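You operate a simulated robot arm through the tools that you are given. There is no shell and no other tool. Be economical: measure what you need, move in short steps, check, and stop when the job is done.

The job below is to be done with a simulated two-armed robot. You get a single attempt, and the scene is never put back.

Task
Take the blue square cap and leave it on the lower shelf of the tool stand. Take the grey rubber block and put it on the shelf beside the yellow crate. Take the stopper from the top of the grey trolley and leave it on top of the charger there. Take the yellow chock from the bench top before the label rolls and put it on the lower shelf of the grey trolley. Take the blue sleeve and put it on the back of the parts table. Put the black key that says "21" from the top of the kit cart on the back of the parts table. Any order will do.
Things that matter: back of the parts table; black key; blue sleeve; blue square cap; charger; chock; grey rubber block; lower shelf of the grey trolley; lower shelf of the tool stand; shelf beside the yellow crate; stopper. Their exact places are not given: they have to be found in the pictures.

The check looks at the end state, three seconds after you hand in, the way a careful person would. Anything else that was tipped, shoved, dropped, spilled or broken makes it a failure. A push-on lid holds only when it is set on centred and level and pressed home; a screw cap is set on level and turned clockwise until tight.

Robot
Two 7-joint arms with four-finger grippers on one trunk, on a base that drives. Base frame: it is fixed to the floor where the robot stands at the start and does not move with it; the origin is under the middle of the robot, x ahead of it, y to its left, z up; the surface under the hand at the start is at about z = 0.78. Lengths are in m, angles in rad, forces in N, time in s.
The left shoulder is at the start at [0.04, 0.181, 1.13], the right one opposite. With the tool pointing down near the work surface each hand reaches from about 0.32 to 0.84 m from the robot's upright axis, wherever it stands, measured 20 degrees to its own side. Places, roughly: back of the parts table (32x20 cm) [1.52, 7.3, 0.9]; black key [1.25, 8.5, 1]; blue sleeve (4x4x4 cm) [1.7, 8.4, 0.9]; blue square cap (6x6x4 cm) [0.5, -0.1, 0.8]; charger [3.5, -0.25, 1]; chock [5, 3.5, 1]; grey rubber block (6x6x3 cm) [0.6, 0.3, 0.8]; lower shelf of the grey trolley [3.4, -0.2, 0.4]; lower shelf of the tool stand (88x20 cm) [1.68, 3.74, 0.16]; shelf beside the yellow crate [5, 2.1, 0.8]; stopper (3x3x4 cm) [3.2, -0.2, 0.9]. Payload 3.67 kg a hand.
The tool frame of a hand sits at the grasp point between the pads (the TCP): z along the fingers, y along the line on which they close. The tips reach 0.028 m beyond it. The gripper opens to 0.112 m. The gripper's body begins 0.073 m behind the TCP.
Orientation is that of the tool frame in the base frame, as a unit quaternion [x, y, z, w]. With the fingers straight down and closing along the base's y, the tool's x points along the base's -x, its y along +y and its z along -z.

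Tools
- The arms move only by the tool nudge_tool. It takes "left_deltas", "right_deltas" or both (then of equal length, played together; a hand with none holds still); each is a list of rows, each a list of 7 numbers: the turn, a rotation vector about the tool's x, y, z in rad, then the shift along the tool's x, y, z in m, then the gripper command, from -1 (fully open) to 1 (shut), values between in proportion. In form: [[ax, ay, az, x, y, z, fingers], ...]. A call has 1 to 12 rows; each row shifts and turns the commanded pose from where the row before left it, along the tool's axes as they then stand. A row lasts 0.2 s, in which the tool goes at most 0.05 m and 0.15 rad; a call with a longer step from one row to the next is refused whole, and so is a gripper value outside its range. A pose out of reach is approached as far as the arm can. The call stops where the force on the tool passes 40 N (or 10 N more than at its start, if that is more) or the arm is blocked; 0.2 s more then pass. Each finger halts on what it meets, pressing with about 22 N; the grip force reading is that of the motor and also rises with nothing between the fingers. The clock runs only during rows and for 0.2 s after the last one: add rows that do not move to give the fingers time. It gives the time, the measured TCP pose, the force on the tool (base axes), the opening and the grip force at its end, in the units of the frame above (readings bear some noise), with the torque about the TCP (base axes, N m) and any sound that the robot's microphone picked up.
- Cameras (640 x 400 px; columns grow to the right, rows downward): "scene" is now at [0.1008, 0.0018, 1.346]; the picture's right is [0.21, -0.98, 0.00], its down [-0.68, -0.14, -0.72] and it looks along [0.71, 0.15, -0.69] (base axes); focal length 277 px, centre (320, 200). "left" rides on the left gripper at [0.06, 0.018, -0.104] in its tool frame; the picture's right is [-0.29, 0.96, 0.00], its down [-0.80, -0.24, -0.55] and it looks along [-0.53, -0.16, 0.83] (tool axes); focal length 234 px, centre (320, 200). "right" rides on the right gripper at [0.06, -0.018, -0.104] in its tool frame; the picture's right is [0.29, 0.96, 0.00], its down [-0.80, 0.24, -0.55] and it looks along [-0.53, 0.16, 0.83] (tool axes); focal length 234 px, centre (320, 200).
- capture(camera): a new picture of that camera. No time passes.
- lift_body(by): slides the trunk up (or, below 0, down) by that many m; the arms and the scene camera ride with it, the base frame stays. It gives what a move gives, with no picture.
- roll_base(legs): drives the robot by 1 to 6 legs, each [ahead, left, turn to the left] in m, m and rad, along the robot's own axes; the way and the turn of a leg run together, so that a leg with both is an arc; at most 1.5 m and 3.142 rad a leg. The arms and the cameras ride along, it lands a little off, and it stops where it bumps. It gives what a move gives.
- aim_head(pan, tilt): turns the head with the scene camera to pan (to the left, within 1.501 rad either way) and tilt (down, from -0.506 to 1.204), counted from straight ahead of the robot. It gives what a move gives.
- point_at(camera, pixels): for up to 12 pixels [column, row] of the newest picture of that camera ("zoom" is the newest enlarged one), the place [x, y, z] in the base frame of the surface seen there, good to about 0.002 m, but the place of the scene camera against the robot may be out by one fixed shift of up to 0.025 m in any direction. No time passes.
- inspect(camera, box): a new picture of the part [left, top, right, bottom] of that camera's present view, enlarged. No time passes.
- sign_off(): hands the job in; it is judged then, once.

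Work in short steps. Measure before you move; look again where a grasp or a placing could have gone wrong, and mend it. You have 124 turns and 144 pictures in all, those below and enlarged ones among them. Open the grippers and draw the arms clear of the work before you hand the job in, unless the task says otherwise.

The tools are called after "Call:" as name(argument=value, ...) on one line, values as JSON. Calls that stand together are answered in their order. nudge_tool: Moves the arms, as the interface text tells. Its arguments: {"type":"object","properties":{"left_deltas":{"type":"array","items":{"type":"array","items":{"type":"number"}}},"right_deltas":{"type":"array","items":{"type":"array","items":{"type":"number"}}}},"required":[]} The other tools are called the same way: lift_body (by) slides the trunk up or down; roll_base (legs) drives the base; aim_head (pan, tilt) turns the head that bears the scene camera; capture (camera) takes a picture; point_at (camera, pixels) gives the place of the surface under pixels of a picture; inspect (camera, box) takes an enlarged picture of a part of a camera's view; sign_off () hands the job in.

At the start:

```text
clock: 0.0
left_tcp_pos: [0.564, 0.3649, 1.065]
left_tcp_rot: [-0.001, 1.0, 0.0, 0.0]
left_wrist_force: [0.5, 0.0, 0.2]
left_moment: [-0.02, -0.01, -0.05]
left_finger_gap: 0.1118
left_grip_force: 0.0
right_tcp_pos: [0.5005, -0.0843, 1.0302]
right_tcp_rot: [0.0, 1.0, 0.001, -0.001]
right_wrist_force: [0.1, -0.1, 0.1]
right_moment: [-0.01, 0.02, 0.0]
right_finger_gap: 0.1119
right_grip_force: 0.0
trunk travel left (down, up): [-0.25, 0.264]
robot x, y, heading: [0.0018, -0.0007, -0.001]
head pan, tilt: [0.208, 0.763]
```

scene: 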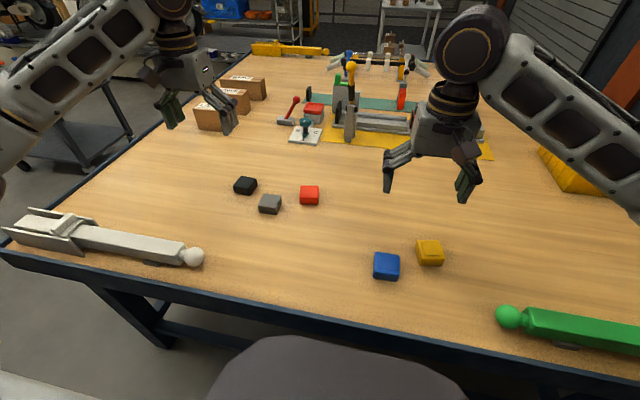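
right: 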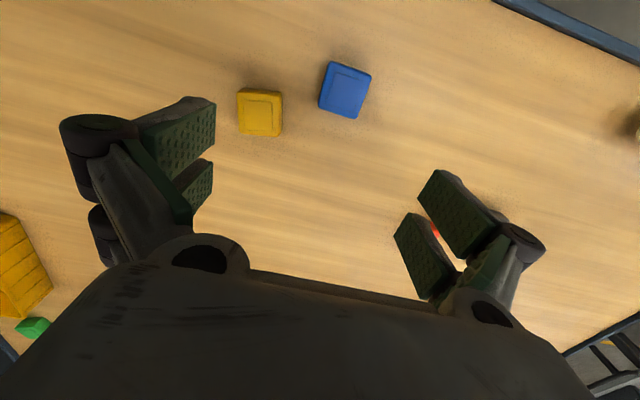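
left: 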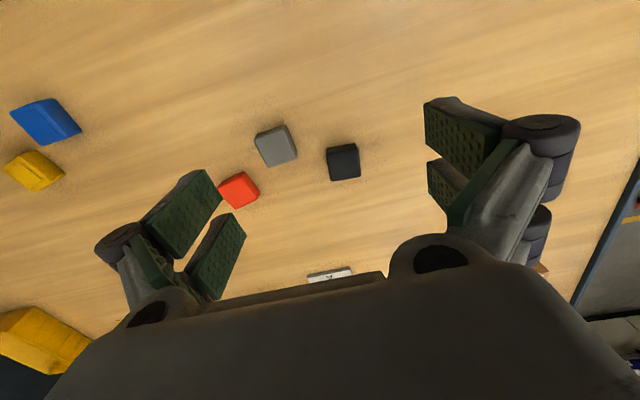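

The blue cap shows at right (345,88) and the grey block at left (275,145). I measure both, with their edges, to get position and yaw.

Call:
point_at(camera="right", pixels=[[345, 90], [333, 65], [368, 75], [356, 112], [323, 104], [260, 108], [400, 120]])

Call:
point_at(camera="left", pixels=[[275, 145], [258, 134], [285, 127], [295, 153], [268, 163], [240, 190], [343, 160], [300, 200]])

Call:
point_at(camera="scene", pixels=[[386, 260], [270, 199], [310, 190], [245, 184], [430, 248]])

Call:
inspect(camera="right", box=[220, 30, 420, 155])

Call:
inspect(camera="left", box=[190, 90, 390, 215])

```text
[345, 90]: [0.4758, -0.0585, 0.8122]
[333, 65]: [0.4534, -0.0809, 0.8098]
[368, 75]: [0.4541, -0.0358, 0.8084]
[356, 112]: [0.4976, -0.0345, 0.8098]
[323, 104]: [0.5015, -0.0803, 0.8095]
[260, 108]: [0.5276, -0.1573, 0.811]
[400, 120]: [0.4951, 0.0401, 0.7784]
```

```text
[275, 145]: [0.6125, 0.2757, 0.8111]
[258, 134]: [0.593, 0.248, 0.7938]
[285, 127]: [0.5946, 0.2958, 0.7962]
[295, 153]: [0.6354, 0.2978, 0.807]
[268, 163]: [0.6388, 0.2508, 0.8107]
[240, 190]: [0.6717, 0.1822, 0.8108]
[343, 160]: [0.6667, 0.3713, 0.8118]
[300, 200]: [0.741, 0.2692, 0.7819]
```

```text
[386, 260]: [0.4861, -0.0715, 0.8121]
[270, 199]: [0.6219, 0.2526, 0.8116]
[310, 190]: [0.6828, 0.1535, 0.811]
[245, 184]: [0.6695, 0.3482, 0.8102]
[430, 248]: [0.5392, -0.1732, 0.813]
```

```text
3.20 times, centred on (320, 92) of right
```

zoom: 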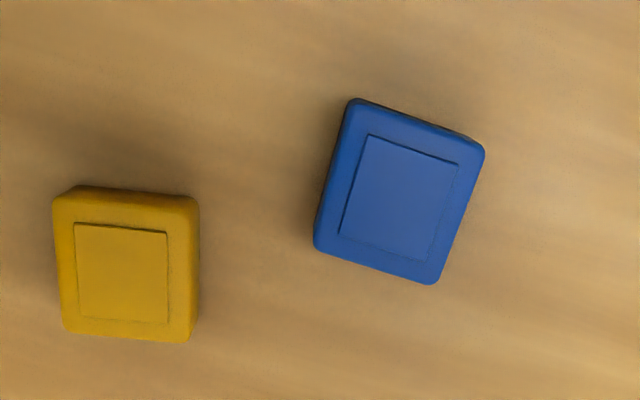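

```text
3.20 times, centred on (290, 152) of left
```

zoom: 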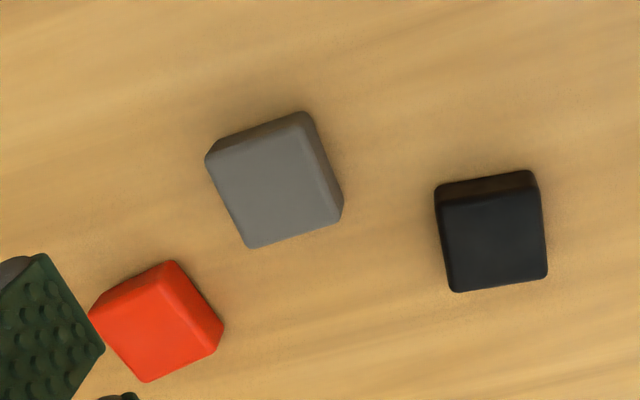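

Cap centre ≈ (0.477,-0.058) and block ≈ (0.615,0.274), both with tops at z≈0.811 and square to the base axes. I bring both hands above them, fingers partly closed, about 5 cm short.

Call:
nudge_tool(right_deltas=[[0, 0, 0, 0.004, 0.0043, 0.028, -0.45], [0, 0, 0, 0.004, 0.0043, 0.028, -0.45], [0, 0, 0, 0.004, 0.0043, 0.028, -0.45], [0, 0, 0, 0.004, 0.0043, 0.028, -0.45], [0, 0, 0, 0.004, 0.0043, 0.028, -0.45], [0, 0, 0, 0.0035, 0.0045, 0.028, -0.45], [0, 0, 0, 0, 0, 0, -0.45]], left_deltas=[[0, 0, 0, -0.0085, -0.0152, 0.033, -0.45], [0, 0, 0, -0.0085, -0.0152, 0.034, -0.45], [0, 0, 0, -0.0085, -0.0152, 0.034, -0.45], [0, 0, 0, -0.0085, -0.0152, 0.034, -0.45], [0, 0, 0, -0.0085, -0.0152, 0.034, -0.45], [0, 0, 0, -0.0085, -0.015, 0.034, -0.45], [0, 0, 0, 0, 0, 0, -0.45]])

Call:
capture(camera="right")

Call:
capture(camera="left")

```text
clock: 1.6
left_tcp_pos: [0.614, 0.2709, 0.8621]
left_tcp_rot: [-0.001, 1.0, 0.0, 0.0]
left_wrist_force: [0.3, -0.8, 0.0]
left_moment: [-0.03, -0.01, 0.01]
left_finger_gap: 0.0812
left_grip_force: 0.0
right_tcp_pos: [0.4765, -0.0575, 0.8582]
right_tcp_rot: [-0.001, 1.0, 0.0, 0.0]
right_wrist_force: [-0.8, -0.3, 0.7]
right_moment: [-0.01, -0.01, 0.0]
right_finger_gap: 0.0813
right_grip_force: 0.1
trunk travel left (down, up): [-0.25, 0.264]
robot x, y, heading: [-0.0009, -0.0029, 0.004]
head pan, tilt: [0.208, 0.763]
```

```text
138 pictures are left
```

right: 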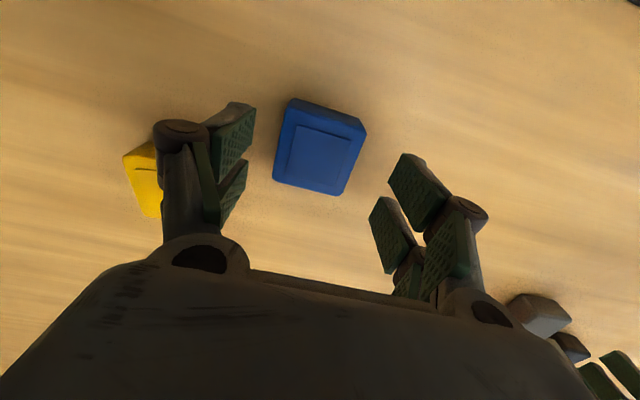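

```text
137 pictures are left
```

left: 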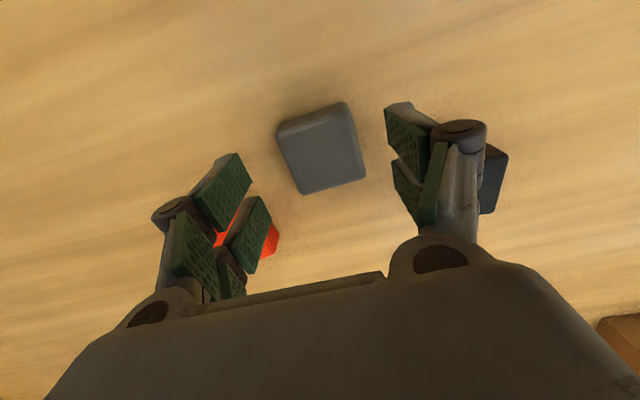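

Both objects are centred between the fingers. I go straight down to z≈0.811 and close.

Call:
nudge_tool(right_deltas=[[0, 0, 0, 0, 0, 0.016, -0.45], [0, 0, 0, 0, 0, 0.016, -0.45], [0, 0, 0, 0, 0, 0.015, -0.45], [0, 0, 0, 0, 0, 0, 1], [0, 0, 0, 0, 0, 0, 1], [0, 0, 0, 0, 0, 0, 1], [0, 0, 0, 0, 0, 0, 1]], left_deltas=[[0, 0, 0, 0, 0.001, 0.017, -0.45], [0, 0, 0, 0, 0.001, 0.017, -0.45], [0, 0, 0, 0, 0.001, 0.017, -0.45], [0, 0, 0, 0, 0, 0, 1], [0, 0, 0, 0, 0, 0, 1], [0, 0, 0, 0, 0, 0, 1], [0, 0, 0, 0, 0, 0, 1]])

```text
clock: 3.2
left_tcp_pos: [0.6148, 0.2753, 0.8115]
left_tcp_rot: [0.0, 1.0, -0.001, -0.001]
left_wrist_force: [1.0, -1.7, 1.2]
left_moment: [-0.12, -0.02, 0.0]
left_finger_gap: 0.0547
left_grip_force: 21.6
right_tcp_pos: [0.4771, -0.0596, 0.8104]
right_tcp_rot: [-0.001, 1.0, 0.0, 0.001]
right_wrist_force: [0.1, 0.4, -0.1]
right_moment: [-0.04, 0.0, -0.01]
right_finger_gap: 0.0556
right_grip_force: 21.7
trunk travel left (down, up): [-0.25, 0.264]
robot x, y, heading: [-0.0013, 0.0027, 0.003]
head pan, tilt: [0.208, 0.763]
```

Both grips are firm (gaps 0.055). I lift both by 0.2 m.

Call:
nudge_tool(right_deltas=[[0, 0, 0, 0, 0, -0.04, 1], [0, 0, 0, 0, 0, -0.04, 1], [0, 0, 0, 0, 0, -0.04, 1], [0, 0, 0, 0, 0, -0.04, 1], [0, 0, 0, 0, 0, -0.04, 1]], left_deltas=[[0, 0, 0, 0.02, 0, -0.04, 1], [0, 0, 0, 0.02, 0, -0.04, 1], [0, 0, 0, 0.02, 0, -0.04, 1], [0, 0, 0, 0.02, 0, -0.04, 1], [0, 0, 0, 0.02, 0, -0.04, 1]])

Call:
aim_head(pan=0.0, tilt=0.25)

Call:
capture(camera="scene")

Call:
aim_head(pan=1.3, tilt=0.35)

Call:
capture(camera="scene")

```text
clock: 4.4
left_tcp_pos: [0.5124, 0.2706, 1.012]
left_tcp_rot: [-0.001, 1.0, 0.0, -0.001]
left_wrist_force: [-0.5, 0.1, -1.8]
left_moment: [0.0, 0.0, 0.02]
left_finger_gap: 0.0549
left_grip_force: 21.9
right_tcp_pos: [0.4756, -0.0597, 1.0148]
right_tcp_rot: [-0.001, 1.0, 0.0, 0.0]
right_wrist_force: [-0.5, 0.7, -0.1]
right_moment: [0.01, -0.04, 0.01]
right_finger_gap: 0.0554
right_grip_force: 22.0
trunk travel left (down, up): [-0.25, 0.264]
robot x, y, heading: [0.0009, -0.0017, 0.004]
head pan, tilt: [0.208, 0.763]
```

```text
clock: 5.3
left_tcp_pos: [0.5142, 0.2699, 1.0106]
left_tcp_rot: [-0.001, 1.0, 0.0, 0.0]
left_wrist_force: [-0.3, -0.1, -1.3]
left_moment: [0.0, -0.01, -0.03]
left_finger_gap: 0.0547
left_grip_force: 22.0
right_tcp_pos: [0.4755, -0.0596, 1.0129]
right_tcp_rot: [0.0, 1.0, 0.001, 0.0]
right_wrist_force: [0.6, -0.8, -0.6]
right_moment: [-0.03, 0.03, -0.02]
right_finger_gap: 0.0554
right_grip_force: 21.9
trunk travel left (down, up): [-0.25, 0.264]
robot x, y, heading: [0.0038, 0.0016, -0.006]
head pan, tilt: [0.0, 0.25]
```

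```text
136 pictures are left
```

scene: 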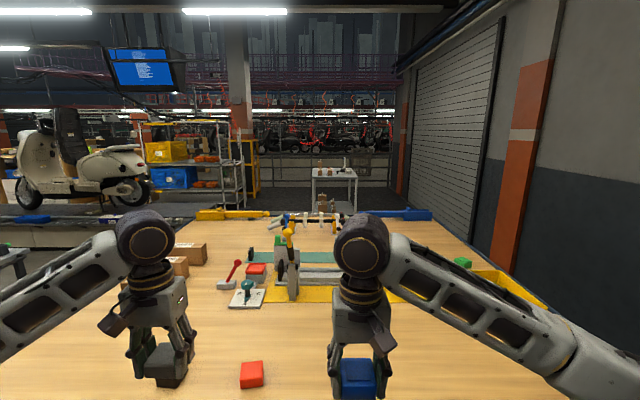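

```text
clock: 6.8
left_tcp_pos: [0.5139, 0.2711, 1.0105]
left_tcp_rot: [-0.002, 1.0, 0.0, 0.001]
left_wrist_force: [0.3, -0.2, -1.5]
left_moment: [-0.02, 0.03, -0.03]
left_finger_gap: 0.0548
left_grip_force: 22.1
right_tcp_pos: [0.4772, -0.0606, 1.0138]
right_tcp_rot: [0.0, 1.0, 0.0, 0.0]
right_wrist_force: [0.8, 0.5, -1.1]
right_moment: [0.03, -0.05, -0.03]
right_finger_gap: 0.0554
right_grip_force: 22.3
trunk travel left (down, up): [-0.25, 0.264]
robot x, y, heading: [0.0017, 0.001, -0.001]
head pan, tilt: [1.3, 0.351]
```

```text
135 pictures are left
```

scene: 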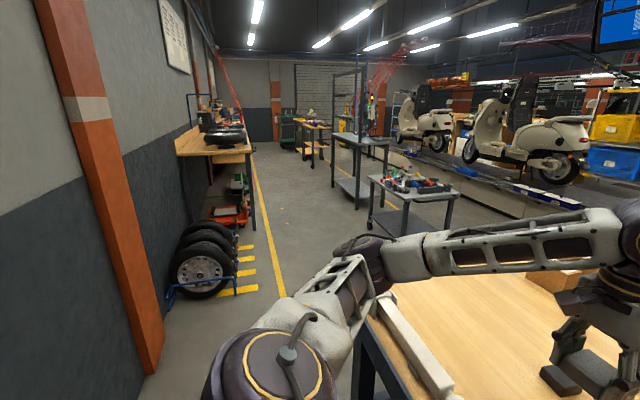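

I map the surroundings by reading places in this leftward view: floor, cart, stand, kit cart and conveyor edges.

Call:
point_at(camera="scene", pixels=[[285, 290], [260, 190], [345, 185], [358, 205], [385, 140], [335, 137], [405, 235], [372, 210], [450, 190], [385, 160], [320, 165], [310, 125]])

Call:
point_at(camera="scene", pixels=[[300, 150], [240, 150], [250, 230], [520, 200], [410, 170], [580, 205], [440, 160], [360, 340], [560, 230], [285, 140], [310, 180], [355, 125]])

Call:
aim_head(pan=0.65, tilt=0.35)

Call:
capture(camera="scene")

Call:
point_at(camera="scene", pixels=[[300, 190], [400, 200], [330, 240], [200, 240], [250, 220], [480, 190], [520, 180], [430, 170], [100, 300], [130, 150], [500, 215], [560, 215]])

```text
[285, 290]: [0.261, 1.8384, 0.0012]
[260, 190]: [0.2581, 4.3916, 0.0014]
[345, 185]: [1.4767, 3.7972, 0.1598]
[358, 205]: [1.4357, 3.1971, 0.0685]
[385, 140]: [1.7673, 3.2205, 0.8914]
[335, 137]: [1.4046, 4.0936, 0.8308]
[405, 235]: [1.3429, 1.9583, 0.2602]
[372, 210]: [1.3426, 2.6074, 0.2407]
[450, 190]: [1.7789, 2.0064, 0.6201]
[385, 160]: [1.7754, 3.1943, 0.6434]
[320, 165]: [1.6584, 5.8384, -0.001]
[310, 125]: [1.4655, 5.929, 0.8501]
```

```text
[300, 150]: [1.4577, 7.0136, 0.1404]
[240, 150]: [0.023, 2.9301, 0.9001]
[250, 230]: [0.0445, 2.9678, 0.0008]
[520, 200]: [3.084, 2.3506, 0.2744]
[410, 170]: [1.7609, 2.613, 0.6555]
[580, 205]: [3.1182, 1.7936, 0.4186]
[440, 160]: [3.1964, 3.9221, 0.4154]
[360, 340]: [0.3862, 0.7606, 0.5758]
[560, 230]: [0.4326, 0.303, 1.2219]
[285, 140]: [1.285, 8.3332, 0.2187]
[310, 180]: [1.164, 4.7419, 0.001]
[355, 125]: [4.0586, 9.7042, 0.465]
```

```text
clock: 7.8
left_tcp_pos: [0.5145, 0.2716, 1.0109]
left_tcp_rot: [-0.001, 1.0, 0.0, 0.0]
left_wrist_force: [0.0, 0.1, -1.7]
left_moment: [-0.04, 0.0, 0.02]
left_finger_gap: 0.0548
left_grip_force: 21.9
right_tcp_pos: [0.4764, -0.0604, 1.0142]
right_tcp_rot: [0.0, 1.0, 0.0, 0.0]
right_wrist_force: [0.9, 0.0, 0.1]
right_moment: [-0.01, 0.0, 0.0]
right_finger_gap: 0.0554
right_grip_force: 21.9
trunk travel left (down, up): [-0.25, 0.264]
robot x, y, heading: [-0.002, -0.0024, 0.001]
head pan, tilt: [0.649, 0.351]
```

```text
134 pictures are left
```

scene: 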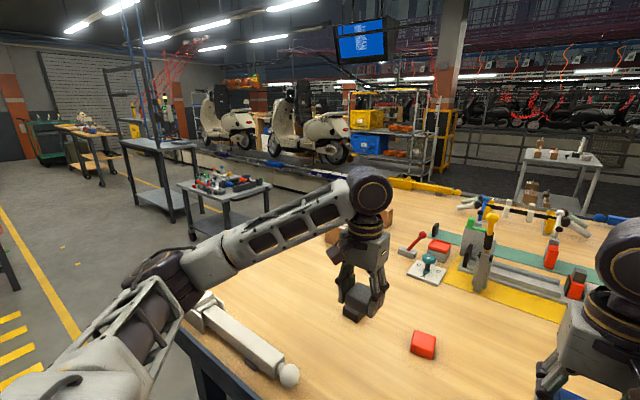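

```text
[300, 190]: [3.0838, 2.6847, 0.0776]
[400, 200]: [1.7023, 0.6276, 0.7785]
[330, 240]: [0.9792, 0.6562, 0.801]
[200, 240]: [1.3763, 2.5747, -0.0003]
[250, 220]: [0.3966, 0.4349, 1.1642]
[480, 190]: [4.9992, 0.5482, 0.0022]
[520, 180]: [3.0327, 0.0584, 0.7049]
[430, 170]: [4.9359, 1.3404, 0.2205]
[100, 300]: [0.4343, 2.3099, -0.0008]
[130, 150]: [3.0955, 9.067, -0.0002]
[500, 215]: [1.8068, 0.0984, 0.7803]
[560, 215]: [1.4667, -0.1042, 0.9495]
```

Floor aisle lies around x≈0.1–1.3 left of the bench; the tool cart front is x≈1.3, the wall bench edge x≈0.03. I strafe left 1.25, turn left, then move toward x≈0.65, y≈1.3.

Call:
roll_base(legs=[[0, 1.25, 0], [0, 0, 1.5708], [0, -0.65, 0]])

Call:
aim_head(pan=0.0, tilt=0.35)

Call:
capture(camera="scene")

```text
clock: 17.7
left_tcp_pos: [-0.1404, 1.8004, 1.0129]
left_tcp_rot: [-0.616, 0.788, -0.001, -0.002]
left_wrist_force: [0.7, 1.1, -0.2]
left_moment: [0.02, 0.04, 0.0]
left_finger_gap: 0.0545
left_grip_force: 22.0
right_tcp_pos: [0.1608, 1.6966, 1.0135]
right_tcp_rot: [-0.627, 0.779, 0.003, -0.004]
right_wrist_force: [0.0, -1.7, 0.0]
right_moment: [0.04, -0.01, -0.01]
right_finger_gap: 0.0556
right_grip_force: 22.5
trunk travel left (down, up): [-0.25, 0.264]
robot x, y, heading: [-0.0092, 1.2449, 1.355]
head pan, tilt: [0.649, 0.351]
stopped in leg 2: the robot was blocked; the commanded pose is now the measured one
```

```text
clock: 18.7
left_tcp_pos: [-0.1427, 1.8031, 1.0097]
left_tcp_rot: [-0.619, 0.785, -0.001, -0.004]
left_wrist_force: [-0.7, 0.3, -1.6]
left_moment: [-0.02, 0.01, 0.01]
left_finger_gap: 0.055
left_grip_force: 22.1
right_tcp_pos: [0.1602, 1.6989, 1.0117]
right_tcp_rot: [-0.627, 0.779, 0.003, -0.006]
right_wrist_force: [0.7, 0.5, -0.5]
right_moment: [-0.04, 0.0, 0.0]
right_finger_gap: 0.0554
right_grip_force: 21.8
trunk travel left (down, up): [-0.25, 0.264]
robot x, y, heading: [-0.0053, 1.2466, 1.361]
head pan, tilt: [0.0, 0.351]
```

```text
133 pictures are left
```

scene: 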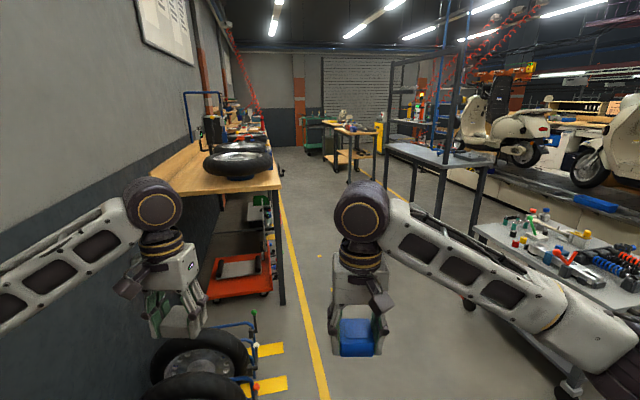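

The turn stopped at heading 1.36, most likely the left elbow near the wall. I strafe right away from it and finish the turn, then advance alongside the cart.

Call:
roll_base(legs=[[0.1, -0.62, 0], [0, 0, 0.21]])

Call:
capture(camera="scene")

```text
clock: 23.2
left_tcp_pos: [0.3646, 1.7256, 1.0088]
left_tcp_rot: [-0.7, 0.715, -0.005, 0.0]
left_wrist_force: [-0.3, -0.4, -0.7]
left_moment: [0.01, -0.01, 0.0]
left_finger_gap: 0.0546
left_grip_force: 21.8
right_tcp_pos: [0.6838, 1.6872, 1.0137]
right_tcp_rot: [-0.706, 0.709, -0.001, 0.0]
right_wrist_force: [0.5, -0.1, -0.5]
right_moment: [0.0, -0.01, 0.0]
right_finger_gap: 0.0557
right_grip_force: 21.5
trunk travel left (down, up): [-0.25, 0.264]
robot x, y, heading: [0.6254, 1.2109, 1.57]
head pan, tilt: [0.0, 0.351]
```

```text
132 pictures are left
```

scene: 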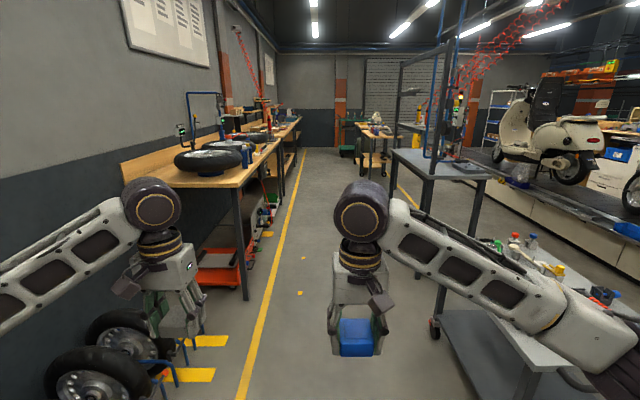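

I check how far the elbows reach sideways and where the cart edge and wall-bench tyres are.

Call:
point_at(camera="scene", pixels=[[600, 330], [560, 280], [10, 290], [110, 220], [440, 315], [500, 270], [455, 225], [430, 180], [485, 180], [400, 160], [245, 180], [160, 320]])

```text
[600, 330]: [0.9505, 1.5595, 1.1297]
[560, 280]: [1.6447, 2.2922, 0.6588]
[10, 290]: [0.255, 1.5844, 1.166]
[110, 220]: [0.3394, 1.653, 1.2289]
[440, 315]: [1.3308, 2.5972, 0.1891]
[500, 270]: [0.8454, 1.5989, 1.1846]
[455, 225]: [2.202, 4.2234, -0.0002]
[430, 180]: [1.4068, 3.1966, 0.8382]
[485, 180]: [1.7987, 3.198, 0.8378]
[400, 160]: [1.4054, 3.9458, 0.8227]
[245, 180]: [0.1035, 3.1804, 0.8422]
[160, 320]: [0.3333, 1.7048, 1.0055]
```

Elbows span about ±0.35 m, so the corridor is clear. I drive ahead 2.6 m and turn right to face the tool stand, then look down at its lower shelf.

Call:
roll_base(legs=[[1.3, 0, 0], [1.35, 0, 0], [0, 0, -1.57]])

Call:
aim_head(pan=0.0, tilt=0.75)

Call:
capture(camera="scene")

```text
clock: 32.0
left_tcp_pos: [0.3279, 3.2558, 1.0056]
left_tcp_rot: [0.712, -0.702, 0.004, 0.007]
left_wrist_force: [0.2, 0.5, -1.7]
left_moment: [-0.05, 0.01, 0.0]
left_finger_gap: 0.0548
left_grip_force: 22.4
right_tcp_pos: [0.6501, 3.2296, 1.0138]
right_tcp_rot: [0.719, -0.695, -0.002, 0.001]
right_wrist_force: [0.7, 1.1, -0.7]
right_moment: [-0.04, 0.02, -0.04]
right_finger_gap: 0.0555
right_grip_force: 21.9
trunk travel left (down, up): [-0.25, 0.264]
robot x, y, heading: [0.6054, 2.7518, 1.607]
head pan, tilt: [0.0, 0.351]
stopped in leg 2: the robot was blocked; the commanded pose is now the measured one
```

```text
clock: 32.8
left_tcp_pos: [0.3288, 3.2549, 1.0076]
left_tcp_rot: [0.712, -0.702, 0.005, 0.005]
left_wrist_force: [0.3, 0.4, -1.3]
left_moment: [-0.03, -0.01, -0.02]
left_finger_gap: 0.0546
left_grip_force: 22.4
right_tcp_pos: [0.6487, 3.2272, 1.0156]
right_tcp_rot: [0.719, -0.695, -0.003, 0.0]
right_wrist_force: [-0.3, -0.5, -1.0]
right_moment: [0.01, -0.01, 0.0]
right_finger_gap: 0.0555
right_grip_force: 22.0
trunk travel left (down, up): [-0.25, 0.264]
robot x, y, heading: [0.5933, 2.7566, 1.601]
head pan, tilt: [0.0, 0.75]
```

```text
131 pictures are left
```

scene: 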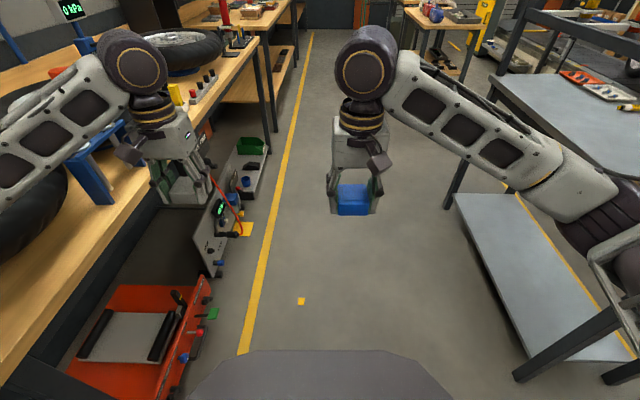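

Blocked again near x=0.6. I measure what is close: bench edge, blue item, tyre, red cart and the stand's leg on the right.

Call:
point_at(camera="scene", pixels=[[95, 190], [40, 180], [205, 45], [200, 100], [200, 280], [20, 170], [570, 350], [610, 370], [460, 200], [600, 190], [590, 260], [640, 255]])

Call:
aim_head(pan=-1.2, tilt=0.8)

Call:
capture(camera="scene")

Call:
aim_head(pan=1.2, tilt=0.8)

Call:
capture(camera="scene")

```text
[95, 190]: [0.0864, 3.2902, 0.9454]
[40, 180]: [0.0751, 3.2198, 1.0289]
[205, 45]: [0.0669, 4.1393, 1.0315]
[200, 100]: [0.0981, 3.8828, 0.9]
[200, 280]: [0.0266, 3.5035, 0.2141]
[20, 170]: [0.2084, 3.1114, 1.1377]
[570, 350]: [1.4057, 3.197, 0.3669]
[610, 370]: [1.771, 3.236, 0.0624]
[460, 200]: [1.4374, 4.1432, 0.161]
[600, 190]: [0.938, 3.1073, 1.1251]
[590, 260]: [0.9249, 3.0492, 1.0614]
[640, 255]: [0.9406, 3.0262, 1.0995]
```

```text
clock: 34.2
left_tcp_pos: [0.3283, 3.2542, 1.007]
left_tcp_rot: [0.712, -0.702, 0.004, 0.006]
left_wrist_force: [-0.4, 0.0, -0.8]
left_moment: [-0.05, 0.01, -0.01]
left_finger_gap: 0.0546
left_grip_force: 22.0
right_tcp_pos: [0.6485, 3.229, 1.0163]
right_tcp_rot: [0.719, -0.695, -0.003, 0.0]
right_wrist_force: [0.4, -0.4, -0.4]
right_moment: [-0.01, -0.03, -0.03]
right_finger_gap: 0.0557
right_grip_force: 22.4
trunk travel left (down, up): [-0.25, 0.264]
robot x, y, heading: [0.6006, 2.7525, 1.602]
head pan, tilt: [-1.201, 0.799]
```

```text
130 pictures are left
```

scene: 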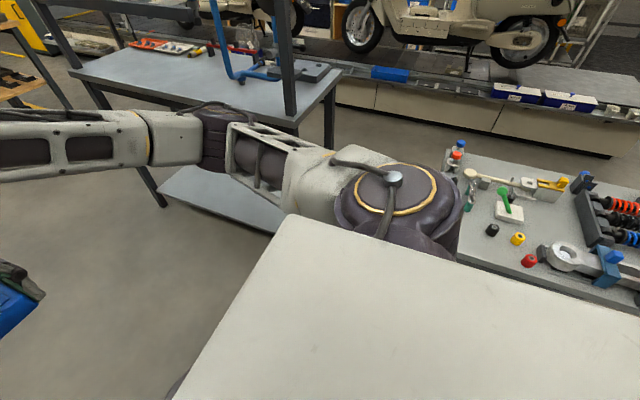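

```text
clock: 36.4
left_tcp_pos: [0.3284, 3.254, 1.0062]
left_tcp_rot: [0.712, -0.702, 0.003, 0.005]
left_wrist_force: [-0.2, 0.7, -1.2]
left_moment: [0.02, -0.01, 0.01]
left_finger_gap: 0.0548
left_grip_force: 22.1
right_tcp_pos: [0.6479, 3.2294, 1.0165]
right_tcp_rot: [0.719, -0.695, -0.003, 0.001]
right_wrist_force: [0.2, -0.6, -0.1]
right_moment: [-0.01, 0.02, 0.0]
right_finger_gap: 0.0553
right_grip_force: 22.1
trunk travel left (down, up): [-0.25, 0.264]
robot x, y, heading: [0.6009, 2.7532, 1.603]
head pan, tilt: [1.201, 0.799]
```

```text
129 pictures are left
```

scene: 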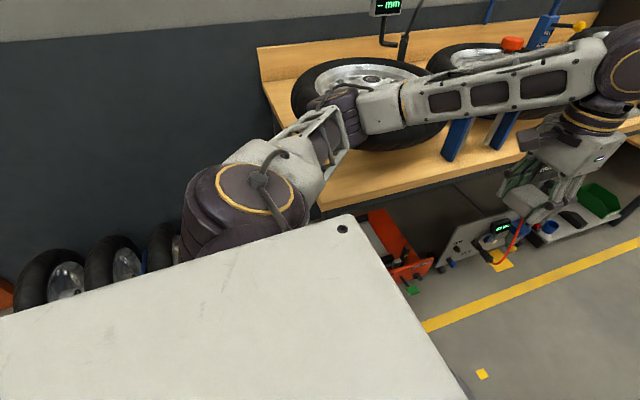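

The left elbow touched the big tyre lying on the wall bench. I move right 0.25 m to x≈0.85, then ahead about 1.05 m.

Call:
roll_base(legs=[[-0.03, -0.25, -0.03], [1.08, 0, 0]])

Call:
aim_head(pan=-1.1, tilt=0.8)

Call:
capture(camera="scene")

```text
clock: 43.5
left_tcp_pos: [0.5764, 4.3095, 1.0029]
left_tcp_rot: [-0.702, 0.712, -0.007, -0.005]
left_wrist_force: [0.3, -0.1, -0.4]
left_moment: [0.0, 0.01, 0.01]
left_finger_gap: 0.0549
left_grip_force: 21.9
right_tcp_pos: [0.8944, 4.2774, 1.0138]
right_tcp_rot: [0.709, -0.705, 0.0, 0.0]
right_wrist_force: [1.3, -0.4, 0.4]
right_moment: [-0.03, -0.04, -0.01]
right_finger_gap: 0.0555
right_grip_force: 21.9
trunk travel left (down, up): [-0.25, 0.264]
robot x, y, heading: [0.8384, 3.7987, 1.575]
head pan, tilt: [1.201, 0.799]
```

```text
clock: 45.7
left_tcp_pos: [0.5757, 4.3109, 1.0034]
left_tcp_rot: [-0.703, 0.712, -0.008, -0.005]
left_wrist_force: [0.0, 0.5, -1.4]
left_moment: [0.02, 0.05, -0.03]
left_finger_gap: 0.0547
left_grip_force: 21.9
right_tcp_pos: [0.8944, 4.2757, 1.0134]
right_tcp_rot: [0.709, -0.705, 0.001, 0.001]
right_wrist_force: [0.0, 0.2, -1.1]
right_moment: [-0.03, 0.01, 0.0]
right_finger_gap: 0.0554
right_grip_force: 22.0
trunk travel left (down, up): [-0.25, 0.264]
robot x, y, heading: [0.8392, 3.7984, 1.571]
head pan, tilt: [-1.1, 0.799]
```

```text
128 pictures are left
```

scene: 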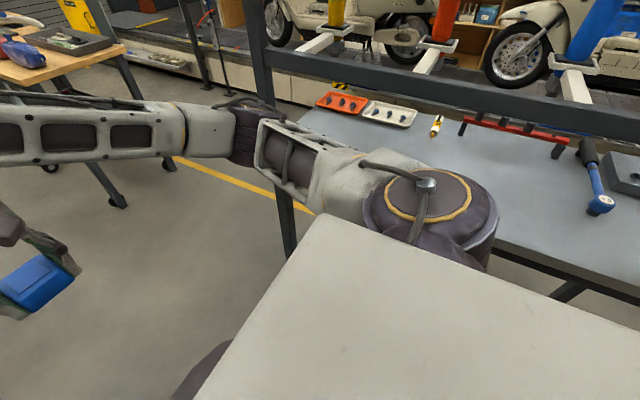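

Turning here would bring the hands near the stand's uprights (x≥1.41), so I shift left 0.15 first and then turn right to face the stand.

Call:
roll_base(legs=[[0, 0.13, 0], [0, 0, -1.57]])

Call:
aim_head(pan=0.0, tilt=0.85)

Call:
capture(camera="scene")

```text
clock: 51.2
left_tcp_pos: [1.2159, 4.0648, 1.0039]
left_tcp_rot: [0.003, 1.0, -0.001, -0.009]
left_wrist_force: [0.1, 0.1, -0.2]
left_moment: [0.0, 0.0, 0.0]
left_finger_gap: 0.0549
left_grip_force: 22.3
right_tcp_pos: [1.1814, 3.7443, 1.0132]
right_tcp_rot: [-0.008, 1.0, 0.0, -0.001]
right_wrist_force: [-0.4, -0.1, -0.8]
right_moment: [0.01, 0.0, -0.04]
right_finger_gap: 0.0554
right_grip_force: 22.0
trunk travel left (down, up): [-0.25, 0.264]
robot x, y, heading: [0.7043, 3.8029, 0.012]
head pan, tilt: [-1.1, 0.799]
```

```text
clock: 52.5
left_tcp_pos: [1.2148, 4.0653, 1.0052]
left_tcp_rot: [0.004, 1.0, -0.002, -0.009]
left_wrist_force: [0.5, -0.6, -0.9]
left_moment: [0.0, 0.01, 0.0]
left_finger_gap: 0.0546
left_grip_force: 22.1
right_tcp_pos: [1.1808, 3.7452, 1.0144]
right_tcp_rot: [-0.007, 1.0, 0.0, -0.001]
right_wrist_force: [1.0, 0.0, -0.9]
right_moment: [0.0, 0.01, -0.01]
right_finger_gap: 0.0558
right_grip_force: 22.1
trunk travel left (down, up): [-0.25, 0.264]
robot x, y, heading: [0.7055, 3.8011, 0.009]
head pan, tilt: [0.0, 0.85]
```

```text
127 pictures are left
```

scene: 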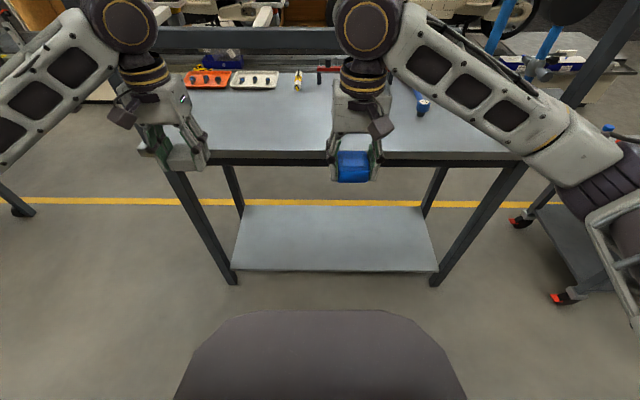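

The lower shelf is empty and fully visible; I measure its corners and the table front edge.

Call:
point_at(camera="scene", pixels=[[240, 268], [432, 268], [250, 210], [415, 210], [335, 238], [235, 155], [460, 155], [210, 240], [335, 190], [240, 340], [320, 312]])

```text
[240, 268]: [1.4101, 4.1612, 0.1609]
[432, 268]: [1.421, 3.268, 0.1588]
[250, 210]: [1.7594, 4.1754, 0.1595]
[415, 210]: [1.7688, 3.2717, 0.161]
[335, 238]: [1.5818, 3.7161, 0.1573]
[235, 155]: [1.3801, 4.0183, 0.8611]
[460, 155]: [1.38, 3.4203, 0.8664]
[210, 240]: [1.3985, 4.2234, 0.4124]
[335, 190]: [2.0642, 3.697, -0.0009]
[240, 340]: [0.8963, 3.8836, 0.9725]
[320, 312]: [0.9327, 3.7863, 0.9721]
```

Shelf spans x≈1.41–1.77, y≈3.27–4.17, z 0.16. I lower the trunk fully, raise and retract the left hand, and take the right hand down in front of the stand.

Call:
lift_body(by=-0.245)

Call:
nudge_tool(right_deltas=[[0, 0, 0, 0, 0, 0.045, 1], [0, 0, 0, 0, 0, 0.045, 1], [0, 0, 0, 0, 0, 0.045, 1], [0, 0, 0, 0, 0, 0.045, 1], [0, 0, 0, 0, 0, 0.045, 1], [0, 0, 0, 0, 0, 0.045, 1], [0, 0, 0, 0, 0, 0.045, 1], [0, 0, 0, 0, 0, 0.045, 1], [0, 0, 0, 0, 0, 0.045, 1], [0, 0, 0, 0, 0, 0.045, 1]], left_deltas=[[0, 0, 0, 0.011, 0, -0.025, 1], [0, 0, 0, 0.011, 0, -0.025, 1], [0, 0, 0, 0.011, 0, -0.025, 1], [0, 0, 0, 0.011, 0, -0.025, 1], [0, 0, 0, 0.011, 0, -0.025, 1], [0, 0, 0, 0.011, 0, -0.025, 1], [0, 0, 0, 0.011, 0, -0.025, 1], [0, 0, 0, 0.011, 0, -0.025, 1], [0, 0, 0, 0.011, 0, -0.025, 1], [0, 0, 0, 0.011, 0, -0.025, 1]])

Call:
capture(camera="scene")

```text
clock: 55.1
left_tcp_pos: [1.2143, 4.0658, 0.7578]
left_tcp_rot: [0.004, 1.0, -0.002, -0.009]
left_wrist_force: [0.8, 0.4, -0.3]
left_moment: [0.03, 0.01, 0.01]
left_finger_gap: 0.0548
left_grip_force: 21.8
right_tcp_pos: [1.1819, 3.7458, 0.7698]
right_tcp_rot: [-0.006, 1.0, 0.0, -0.001]
right_wrist_force: [0.2, 0.2, 0.1]
right_moment: [0.01, -0.04, 0.02]
right_finger_gap: 0.0553
right_grip_force: 22.4
trunk travel left (down, up): [-0.005, 0.509]
robot x, y, heading: [0.7072, 3.8025, 0.012]
head pan, tilt: [0.0, 0.85]
```

```text
clock: 57.3
left_tcp_pos: [1.1097, 4.0672, 1.0105]
left_tcp_rot: [0.003, 1.0, -0.001, -0.009]
left_wrist_force: [0.7, 0.2, 0.1]
left_moment: [0.01, -0.01, -0.01]
left_finger_gap: 0.0547
left_grip_force: 22.0
right_tcp_pos: [1.1819, 3.746, 0.3172]
right_tcp_rot: [-0.007, 1.0, 0.0, 0.0]
right_wrist_force: [-0.9, -0.1, -0.4]
right_moment: [0.01, 0.0, 0.01]
right_finger_gap: 0.0555
right_grip_force: 22.0
trunk travel left (down, up): [-0.005, 0.509]
robot x, y, heading: [0.7068, 3.7972, 0.014]
head pan, tilt: [0.0, 0.85]
```

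```text
126 pictures are left
```

scene: 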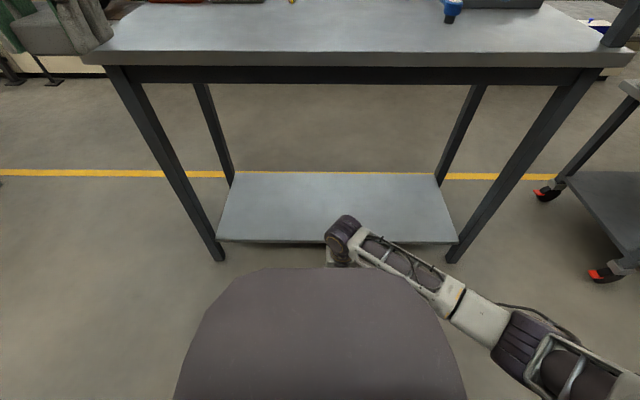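

The forearm hangs low to the side. I check elbow height against the table edge underside and the right front leg before driving in.

Call:
point_at(camera="scene", pixels=[[345, 235], [400, 265], [475, 315], [530, 345], [600, 390], [545, 160], [330, 75], [320, 275], [75, 30]])

```text
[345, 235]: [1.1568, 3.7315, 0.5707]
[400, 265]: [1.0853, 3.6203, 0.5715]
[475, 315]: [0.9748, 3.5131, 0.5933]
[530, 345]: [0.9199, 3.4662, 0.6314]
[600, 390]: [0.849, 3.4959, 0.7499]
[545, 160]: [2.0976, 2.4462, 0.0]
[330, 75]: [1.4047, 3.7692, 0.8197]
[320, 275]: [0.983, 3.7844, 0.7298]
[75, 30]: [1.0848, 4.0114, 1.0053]
```

Everything ahead of the torso stays under z≈0.63 versus the 0.82 underside, so I drive 0.27 m ahead.

Call:
roll_base(legs=[[0.27, 0, 0]])

Call:
nudge_tool(right_deltas=[[0, 0, 0, -0.03, 0, 0.01, 1], [0, 0, 0, -0.03, 0, 0.01, 1], [0, 0, 0, -0.03, 0, 0.01, 1], [0, 0, 0, -0.03, 0, 0.01, 1], [0, 0, 0, -0.03, 0, 0.01, 1], [0, 0, 0, -0.02, 0, 0.01, 1], [0, 0, 0, 0, 0, 0, 1]])

Call:
capture(camera="scene")

Call:
capture(camera="right")

```text
clock: 59.1
left_tcp_pos: [1.3502, 4.0711, 1.0089]
left_tcp_rot: [0.005, 1.0, 0.0, -0.013]
left_wrist_force: [0.5, 0.7, -0.8]
left_moment: [0.01, -0.02, 0.0]
left_finger_gap: 0.0547
left_grip_force: 22.6
right_tcp_pos: [1.4259, 3.7521, 0.3164]
right_tcp_rot: [-0.007, 1.0, -0.001, -0.002]
right_wrist_force: [-0.4, 0.4, -0.9]
right_moment: [0.02, -0.01, 0.02]
right_finger_gap: 0.0552
right_grip_force: 22.5
trunk travel left (down, up): [-0.005, 0.509]
robot x, y, heading: [0.9535, 3.797, 0.013]
head pan, tilt: [0.0, 0.85]
stopped in leg 1: the force on the tool passed its limit at 85 N (the readings are from after the stop); the commanded pose is now the measured one
```

```text
clock: 60.7
left_tcp_pos: [1.3511, 4.0701, 1.0098]
left_tcp_rot: [0.006, 1.0, 0.001, -0.013]
left_wrist_force: [-0.2, 0.4, -1.4]
left_moment: [0.0, 0.03, 0.0]
left_finger_gap: 0.0545
left_grip_force: 22.4
right_tcp_pos: [1.5932, 3.7534, 0.2585]
right_tcp_rot: [-0.008, 1.0, -0.001, -0.002]
right_wrist_force: [0.5, -0.7, -0.2]
right_moment: [-0.01, 0.0, 0.01]
right_finger_gap: 0.0555
right_grip_force: 22.0
right hand out of reach, approached as far as the arm can: row 6
trunk travel left (down, up): [-0.005, 0.509]
robot x, y, heading: [0.9537, 3.8015, 0.015]
head pan, tilt: [0.0, 0.85]
```

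```text
125 pictures are left
```

scene: 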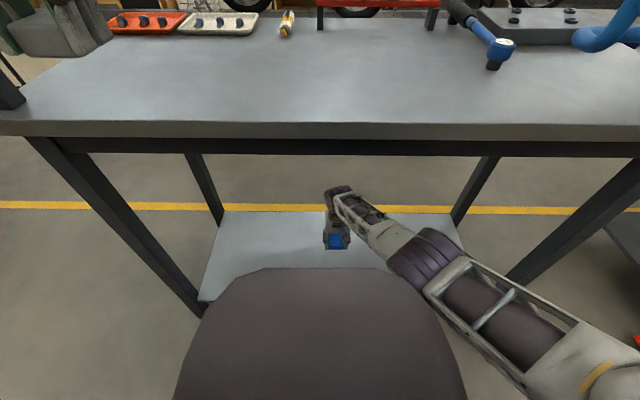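

```text
124 pictures are left
```

right: 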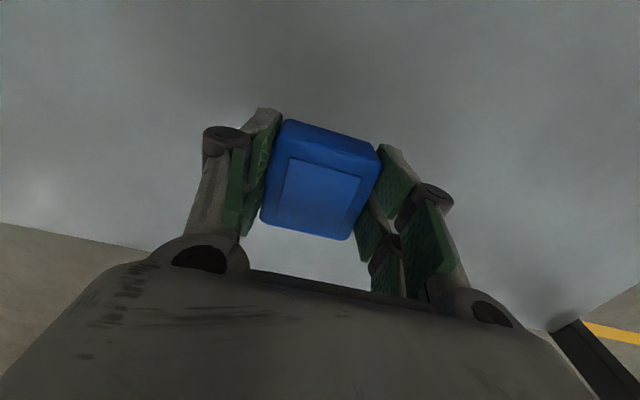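

The drive stopped on a contact (85 N); I suspect the left hand against the stand's left upright. I look that way before going further.

Call:
aim_head(pan=0.75, tilt=0.5)

Call:
capture(camera="scene")

Call:
capture(camera="left")

```text
clock: 61.8
left_tcp_pos: [1.351, 4.0712, 1.0098]
left_tcp_rot: [0.004, 1.0, 0.001, -0.012]
left_wrist_force: [0.7, 0.6, -0.6]
left_moment: [-0.02, -0.01, -0.03]
left_finger_gap: 0.0547
left_grip_force: 22.1
right_tcp_pos: [1.5945, 3.7532, 0.2584]
right_tcp_rot: [-0.008, 1.0, -0.001, 0.0]
right_wrist_force: [0.3, 0.5, 0.0]
right_moment: [0.0, 0.01, 0.01]
right_finger_gap: 0.0557
right_grip_force: 21.7
trunk travel left (down, up): [-0.005, 0.509]
robot x, y, heading: [0.9527, 3.7971, 0.019]
head pan, tilt: [0.75, 0.499]
```

```text
123 pictures are left
```

scene: 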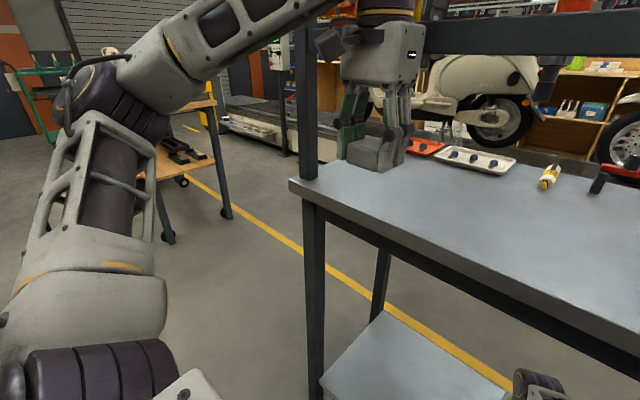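

```text
122 pictures are left
```

left: 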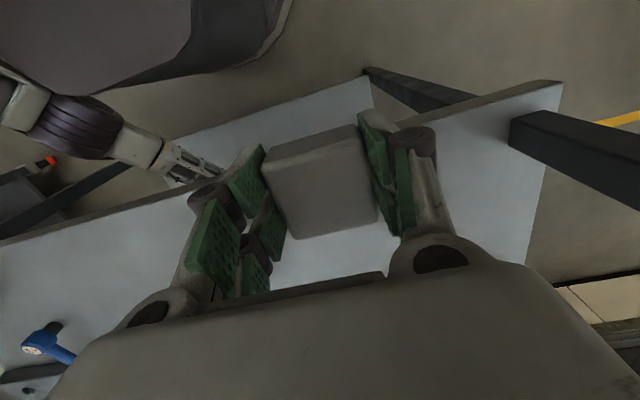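

The left wrist is right at the frame's front crossbar. I pull the left hand back 0.12 m, then drive another 0.08 m in.

Call:
nudge_tool(left_deltas=[[0, 0, 0, 0.03, 0, 0, 1], [0, 0, 0, 0.03, 0, 0, 1], [0, 0, 0, 0.03, 0, 0, 1], [0, 0, 0, 0.03, 0, 0, 1]])

Call:
roll_base(legs=[[0.08, 0, 0]])

Call:
nudge_tool(right_deltas=[[0, 0, 0, 0, 0, 0.02, 1], [0, 0, 0, 0, 0, 0.02, 1], [0, 0, 0, 0, 0, 0.01, 1], [0, 0, 0, 0, 0, 0.006, 1], [0, 0, 0, 0, 0, 0, 1]])

Call:
capture(camera="right")

```text
clock: 62.8
left_tcp_pos: [1.2311, 4.0712, 1.0102]
left_tcp_rot: [0.004, 1.0, 0.0, -0.012]
left_wrist_force: [-0.9, 0.0, -0.8]
left_moment: [0.0, 0.0, 0.02]
left_finger_gap: 0.0545
left_grip_force: 22.5
right_tcp_pos: [1.5946, 3.7522, 0.2589]
right_tcp_rot: [-0.007, 1.0, 0.0, -0.002]
right_wrist_force: [1.0, 0.7, -0.9]
right_moment: [0.01, 0.0, -0.02]
right_finger_gap: 0.0554
right_grip_force: 22.3
trunk travel left (down, up): [-0.005, 0.509]
robot x, y, heading: [0.9522, 3.7997, 0.015]
head pan, tilt: [0.75, 0.499]
```

```text
clock: 63.9
left_tcp_pos: [1.3143, 4.0729, 1.0104]
left_tcp_rot: [0.005, 1.0, 0.001, -0.012]
left_wrist_force: [-0.4, -0.3, -1.2]
left_moment: [0.02, 0.08, 0.01]
left_finger_gap: 0.0548
left_grip_force: 21.9
right_tcp_pos: [1.6736, 3.7532, 0.2574]
right_tcp_rot: [-0.006, 1.0, -0.001, -0.002]
right_wrist_force: [0.1, 0.3, -1.1]
right_moment: [0.02, 0.04, -0.01]
right_finger_gap: 0.0555
right_grip_force: 21.8
trunk travel left (down, up): [-0.005, 0.509]
robot x, y, heading: [1.0297, 3.8002, 0.013]
head pan, tilt: [0.75, 0.499]
```

```text
clock: 65.1
left_tcp_pos: [1.3127, 4.0734, 1.0105]
left_tcp_rot: [0.005, 1.0, 0.001, -0.013]
left_wrist_force: [0.3, -0.5, -1.1]
left_moment: [0.0, 0.02, 0.0]
left_finger_gap: 0.0544
left_grip_force: 22.4
right_tcp_pos: [1.6479, 3.7423, 0.2152]
right_tcp_rot: [-0.007, 1.0, -0.001, -0.001]
right_wrist_force: [-0.7, -0.4, -0.6]
right_moment: [-0.01, -0.02, -0.03]
right_finger_gap: 0.0553
right_grip_force: 21.6
right hand out of reach, approached as far as the arm can: row 1, 2, 3
trunk travel left (down, up): [-0.005, 0.509]
robot x, y, heading: [1.0308, 3.8039, 0.019]
head pan, tilt: [0.75, 0.499]
```

```text
121 pictures are left
```

right: 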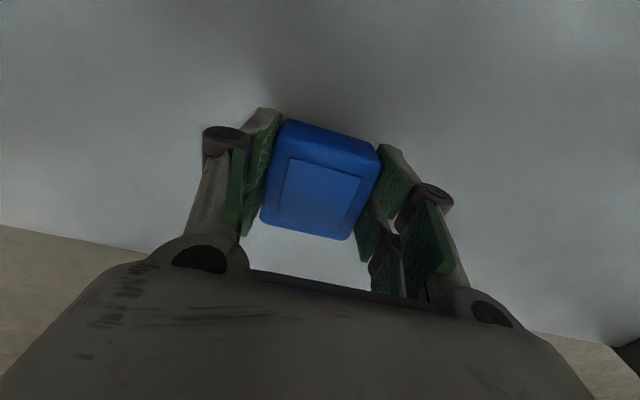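

At the edge of reach (x 1.648, z 0.215). I come back 3 cm in x and continue down gently until near the shelf.

Call:
nudge_tool(right_deltas=[[0, 0, 0, 0.02, 0, 0, 1], [0, 0, 0, 0.02, 0, 0, 1], [0, 0, 0, 0, 0, 0, 1]])

```text
clock: 65.9
left_tcp_pos: [1.3117, 4.0743, 1.0124]
left_tcp_rot: [0.005, 1.0, 0.002, -0.012]
left_wrist_force: [-0.6, -0.2, -0.6]
left_moment: [-0.02, -0.02, -0.04]
left_finger_gap: 0.0549
left_grip_force: 21.4
right_tcp_pos: [1.6102, 3.742, 0.2158]
right_tcp_rot: [-0.008, 1.0, -0.001, -0.001]
right_wrist_force: [0.3, -0.2, 0.4]
right_moment: [0.02, 0.01, 0.01]
right_finger_gap: 0.0556
right_grip_force: 21.9
trunk travel left (down, up): [-0.005, 0.509]
robot x, y, heading: [1.0313, 3.8068, 0.01]
head pan, tilt: [0.75, 0.499]
```

Reach is fine here. I drop to z≈0.20, roll 0.035 m in for a more central placing, then check.

Call:
nudge_tool(right_deltas=[[0, 0, 0, 0, 0, 0.008, 1], [0, 0, 0, 0, 0, 0.006, 1], [0, 0, 0, 0, 0, 0, 1]])

Call:
roll_base(legs=[[0.035, 0, 0]])

Call:
nudge_tool(right_deltas=[[0, 0, 0, 0, 0, 0.004, 1], [0, 0, 0, 0, 0, 0.003, 1], [0, 0, 0, 0, 0, 0.002, 1], [0, 0, 0, 0, 0, 0, 1]])

```text
clock: 66.7
left_tcp_pos: [1.3132, 4.0727, 1.0107]
left_tcp_rot: [0.006, 1.0, 0.001, -0.012]
left_wrist_force: [0.5, 0.9, -0.1]
left_moment: [-0.01, -0.02, -0.01]
left_finger_gap: 0.0547
left_grip_force: 22.0
right_tcp_pos: [1.6101, 3.7424, 0.2007]
right_tcp_rot: [-0.007, 1.0, 0.0, -0.001]
right_wrist_force: [-0.2, 0.2, -1.0]
right_moment: [0.01, 0.04, 0.0]
right_finger_gap: 0.0552
right_grip_force: 21.5
trunk travel left (down, up): [-0.005, 0.509]
robot x, y, heading: [1.0291, 3.8041, 0.018]
head pan, tilt: [0.75, 0.499]
```

```text
clock: 67.5
left_tcp_pos: [1.3482, 4.0747, 1.0114]
left_tcp_rot: [0.006, 1.0, 0.0, -0.013]
left_wrist_force: [0.8, 0.8, -1.8]
left_moment: [0.01, 0.01, 0.01]
left_finger_gap: 0.0546
left_grip_force: 21.7
right_tcp_pos: [1.6449, 3.7417, 0.2007]
right_tcp_rot: [-0.007, 1.0, 0.0, -0.001]
right_wrist_force: [0.3, 0.4, -0.1]
right_moment: [-0.04, 0.01, 0.02]
right_finger_gap: 0.0556
right_grip_force: 21.8
trunk travel left (down, up): [-0.005, 0.509]
robot x, y, heading: [1.0659, 3.8049, 0.017]
head pan, tilt: [0.75, 0.499]
```

```text
clock: 68.5
left_tcp_pos: [1.3474, 4.0735, 1.0103]
left_tcp_rot: [0.005, 1.0, 0.0, -0.013]
left_wrist_force: [0.1, -0.1, -1.6]
left_moment: [-0.01, 0.02, -0.03]
left_finger_gap: 0.0546
left_grip_force: 22.3
right_tcp_pos: [1.644, 3.7434, 0.193]
right_tcp_rot: [-0.007, 1.0, -0.001, -0.001]
right_wrist_force: [0.0, -1.1, -0.6]
right_moment: [-0.02, 0.04, -0.01]
right_finger_gap: 0.0552
right_grip_force: 21.8
trunk travel left (down, up): [-0.005, 0.509]
robot x, y, heading: [1.0643, 3.8007, 0.013]
head pan, tilt: [0.75, 0.499]
```

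No contact yet at z 0.193; I go down in 2 mm steps until force shows, then open.

Call:
nudge_tool(right_deltas=[[0, 0, 0, 0, 0, 0.002, 1], [0, 0, 0, 0, 0, 0, 1]])

Call:
nudge_tool(right_deltas=[[0, 0, 0, 0, 0, 0.001, 1], [0, 0, 0, 0, 0, 0, 1]])

```text
clock: 69.2
left_tcp_pos: [1.3463, 4.0736, 1.0104]
left_tcp_rot: [0.005, 1.0, 0.001, -0.012]
left_wrist_force: [0.6, -1.1, -0.4]
left_moment: [0.01, -0.03, 0.0]
left_finger_gap: 0.0548
left_grip_force: 22.1
right_tcp_pos: [1.6456, 3.742, 0.1909]
right_tcp_rot: [-0.007, 1.0, 0.0, 0.0]
right_wrist_force: [-2.6, -1.5, 7.2]
right_moment: [-0.03, -0.19, -0.01]
right_finger_gap: 0.0555
right_grip_force: 22.3
trunk travel left (down, up): [-0.005, 0.509]
robot x, y, heading: [1.066, 3.8036, 0.017]
head pan, tilt: [0.75, 0.499]
```

```text
clock: 69.8
left_tcp_pos: [1.3473, 4.0733, 1.011]
left_tcp_rot: [0.005, 1.0, 0.0, -0.013]
left_wrist_force: [-0.3, 0.4, -1.4]
left_moment: [-0.04, 0.0, 0.02]
left_finger_gap: 0.0547
left_grip_force: 21.8
right_tcp_pos: [1.6453, 3.7418, 0.1927]
right_tcp_rot: [-0.007, 1.0, -0.002, 0.0]
right_wrist_force: [-3.0, -2.5, 17.1]
right_moment: [-0.08, 0.22, -0.02]
right_finger_gap: 0.0556
right_grip_force: 22.0
trunk travel left (down, up): [-0.005, 0.509]
robot x, y, heading: [1.0668, 3.8009, 0.014]
head pan, tilt: [0.75, 0.499]
```

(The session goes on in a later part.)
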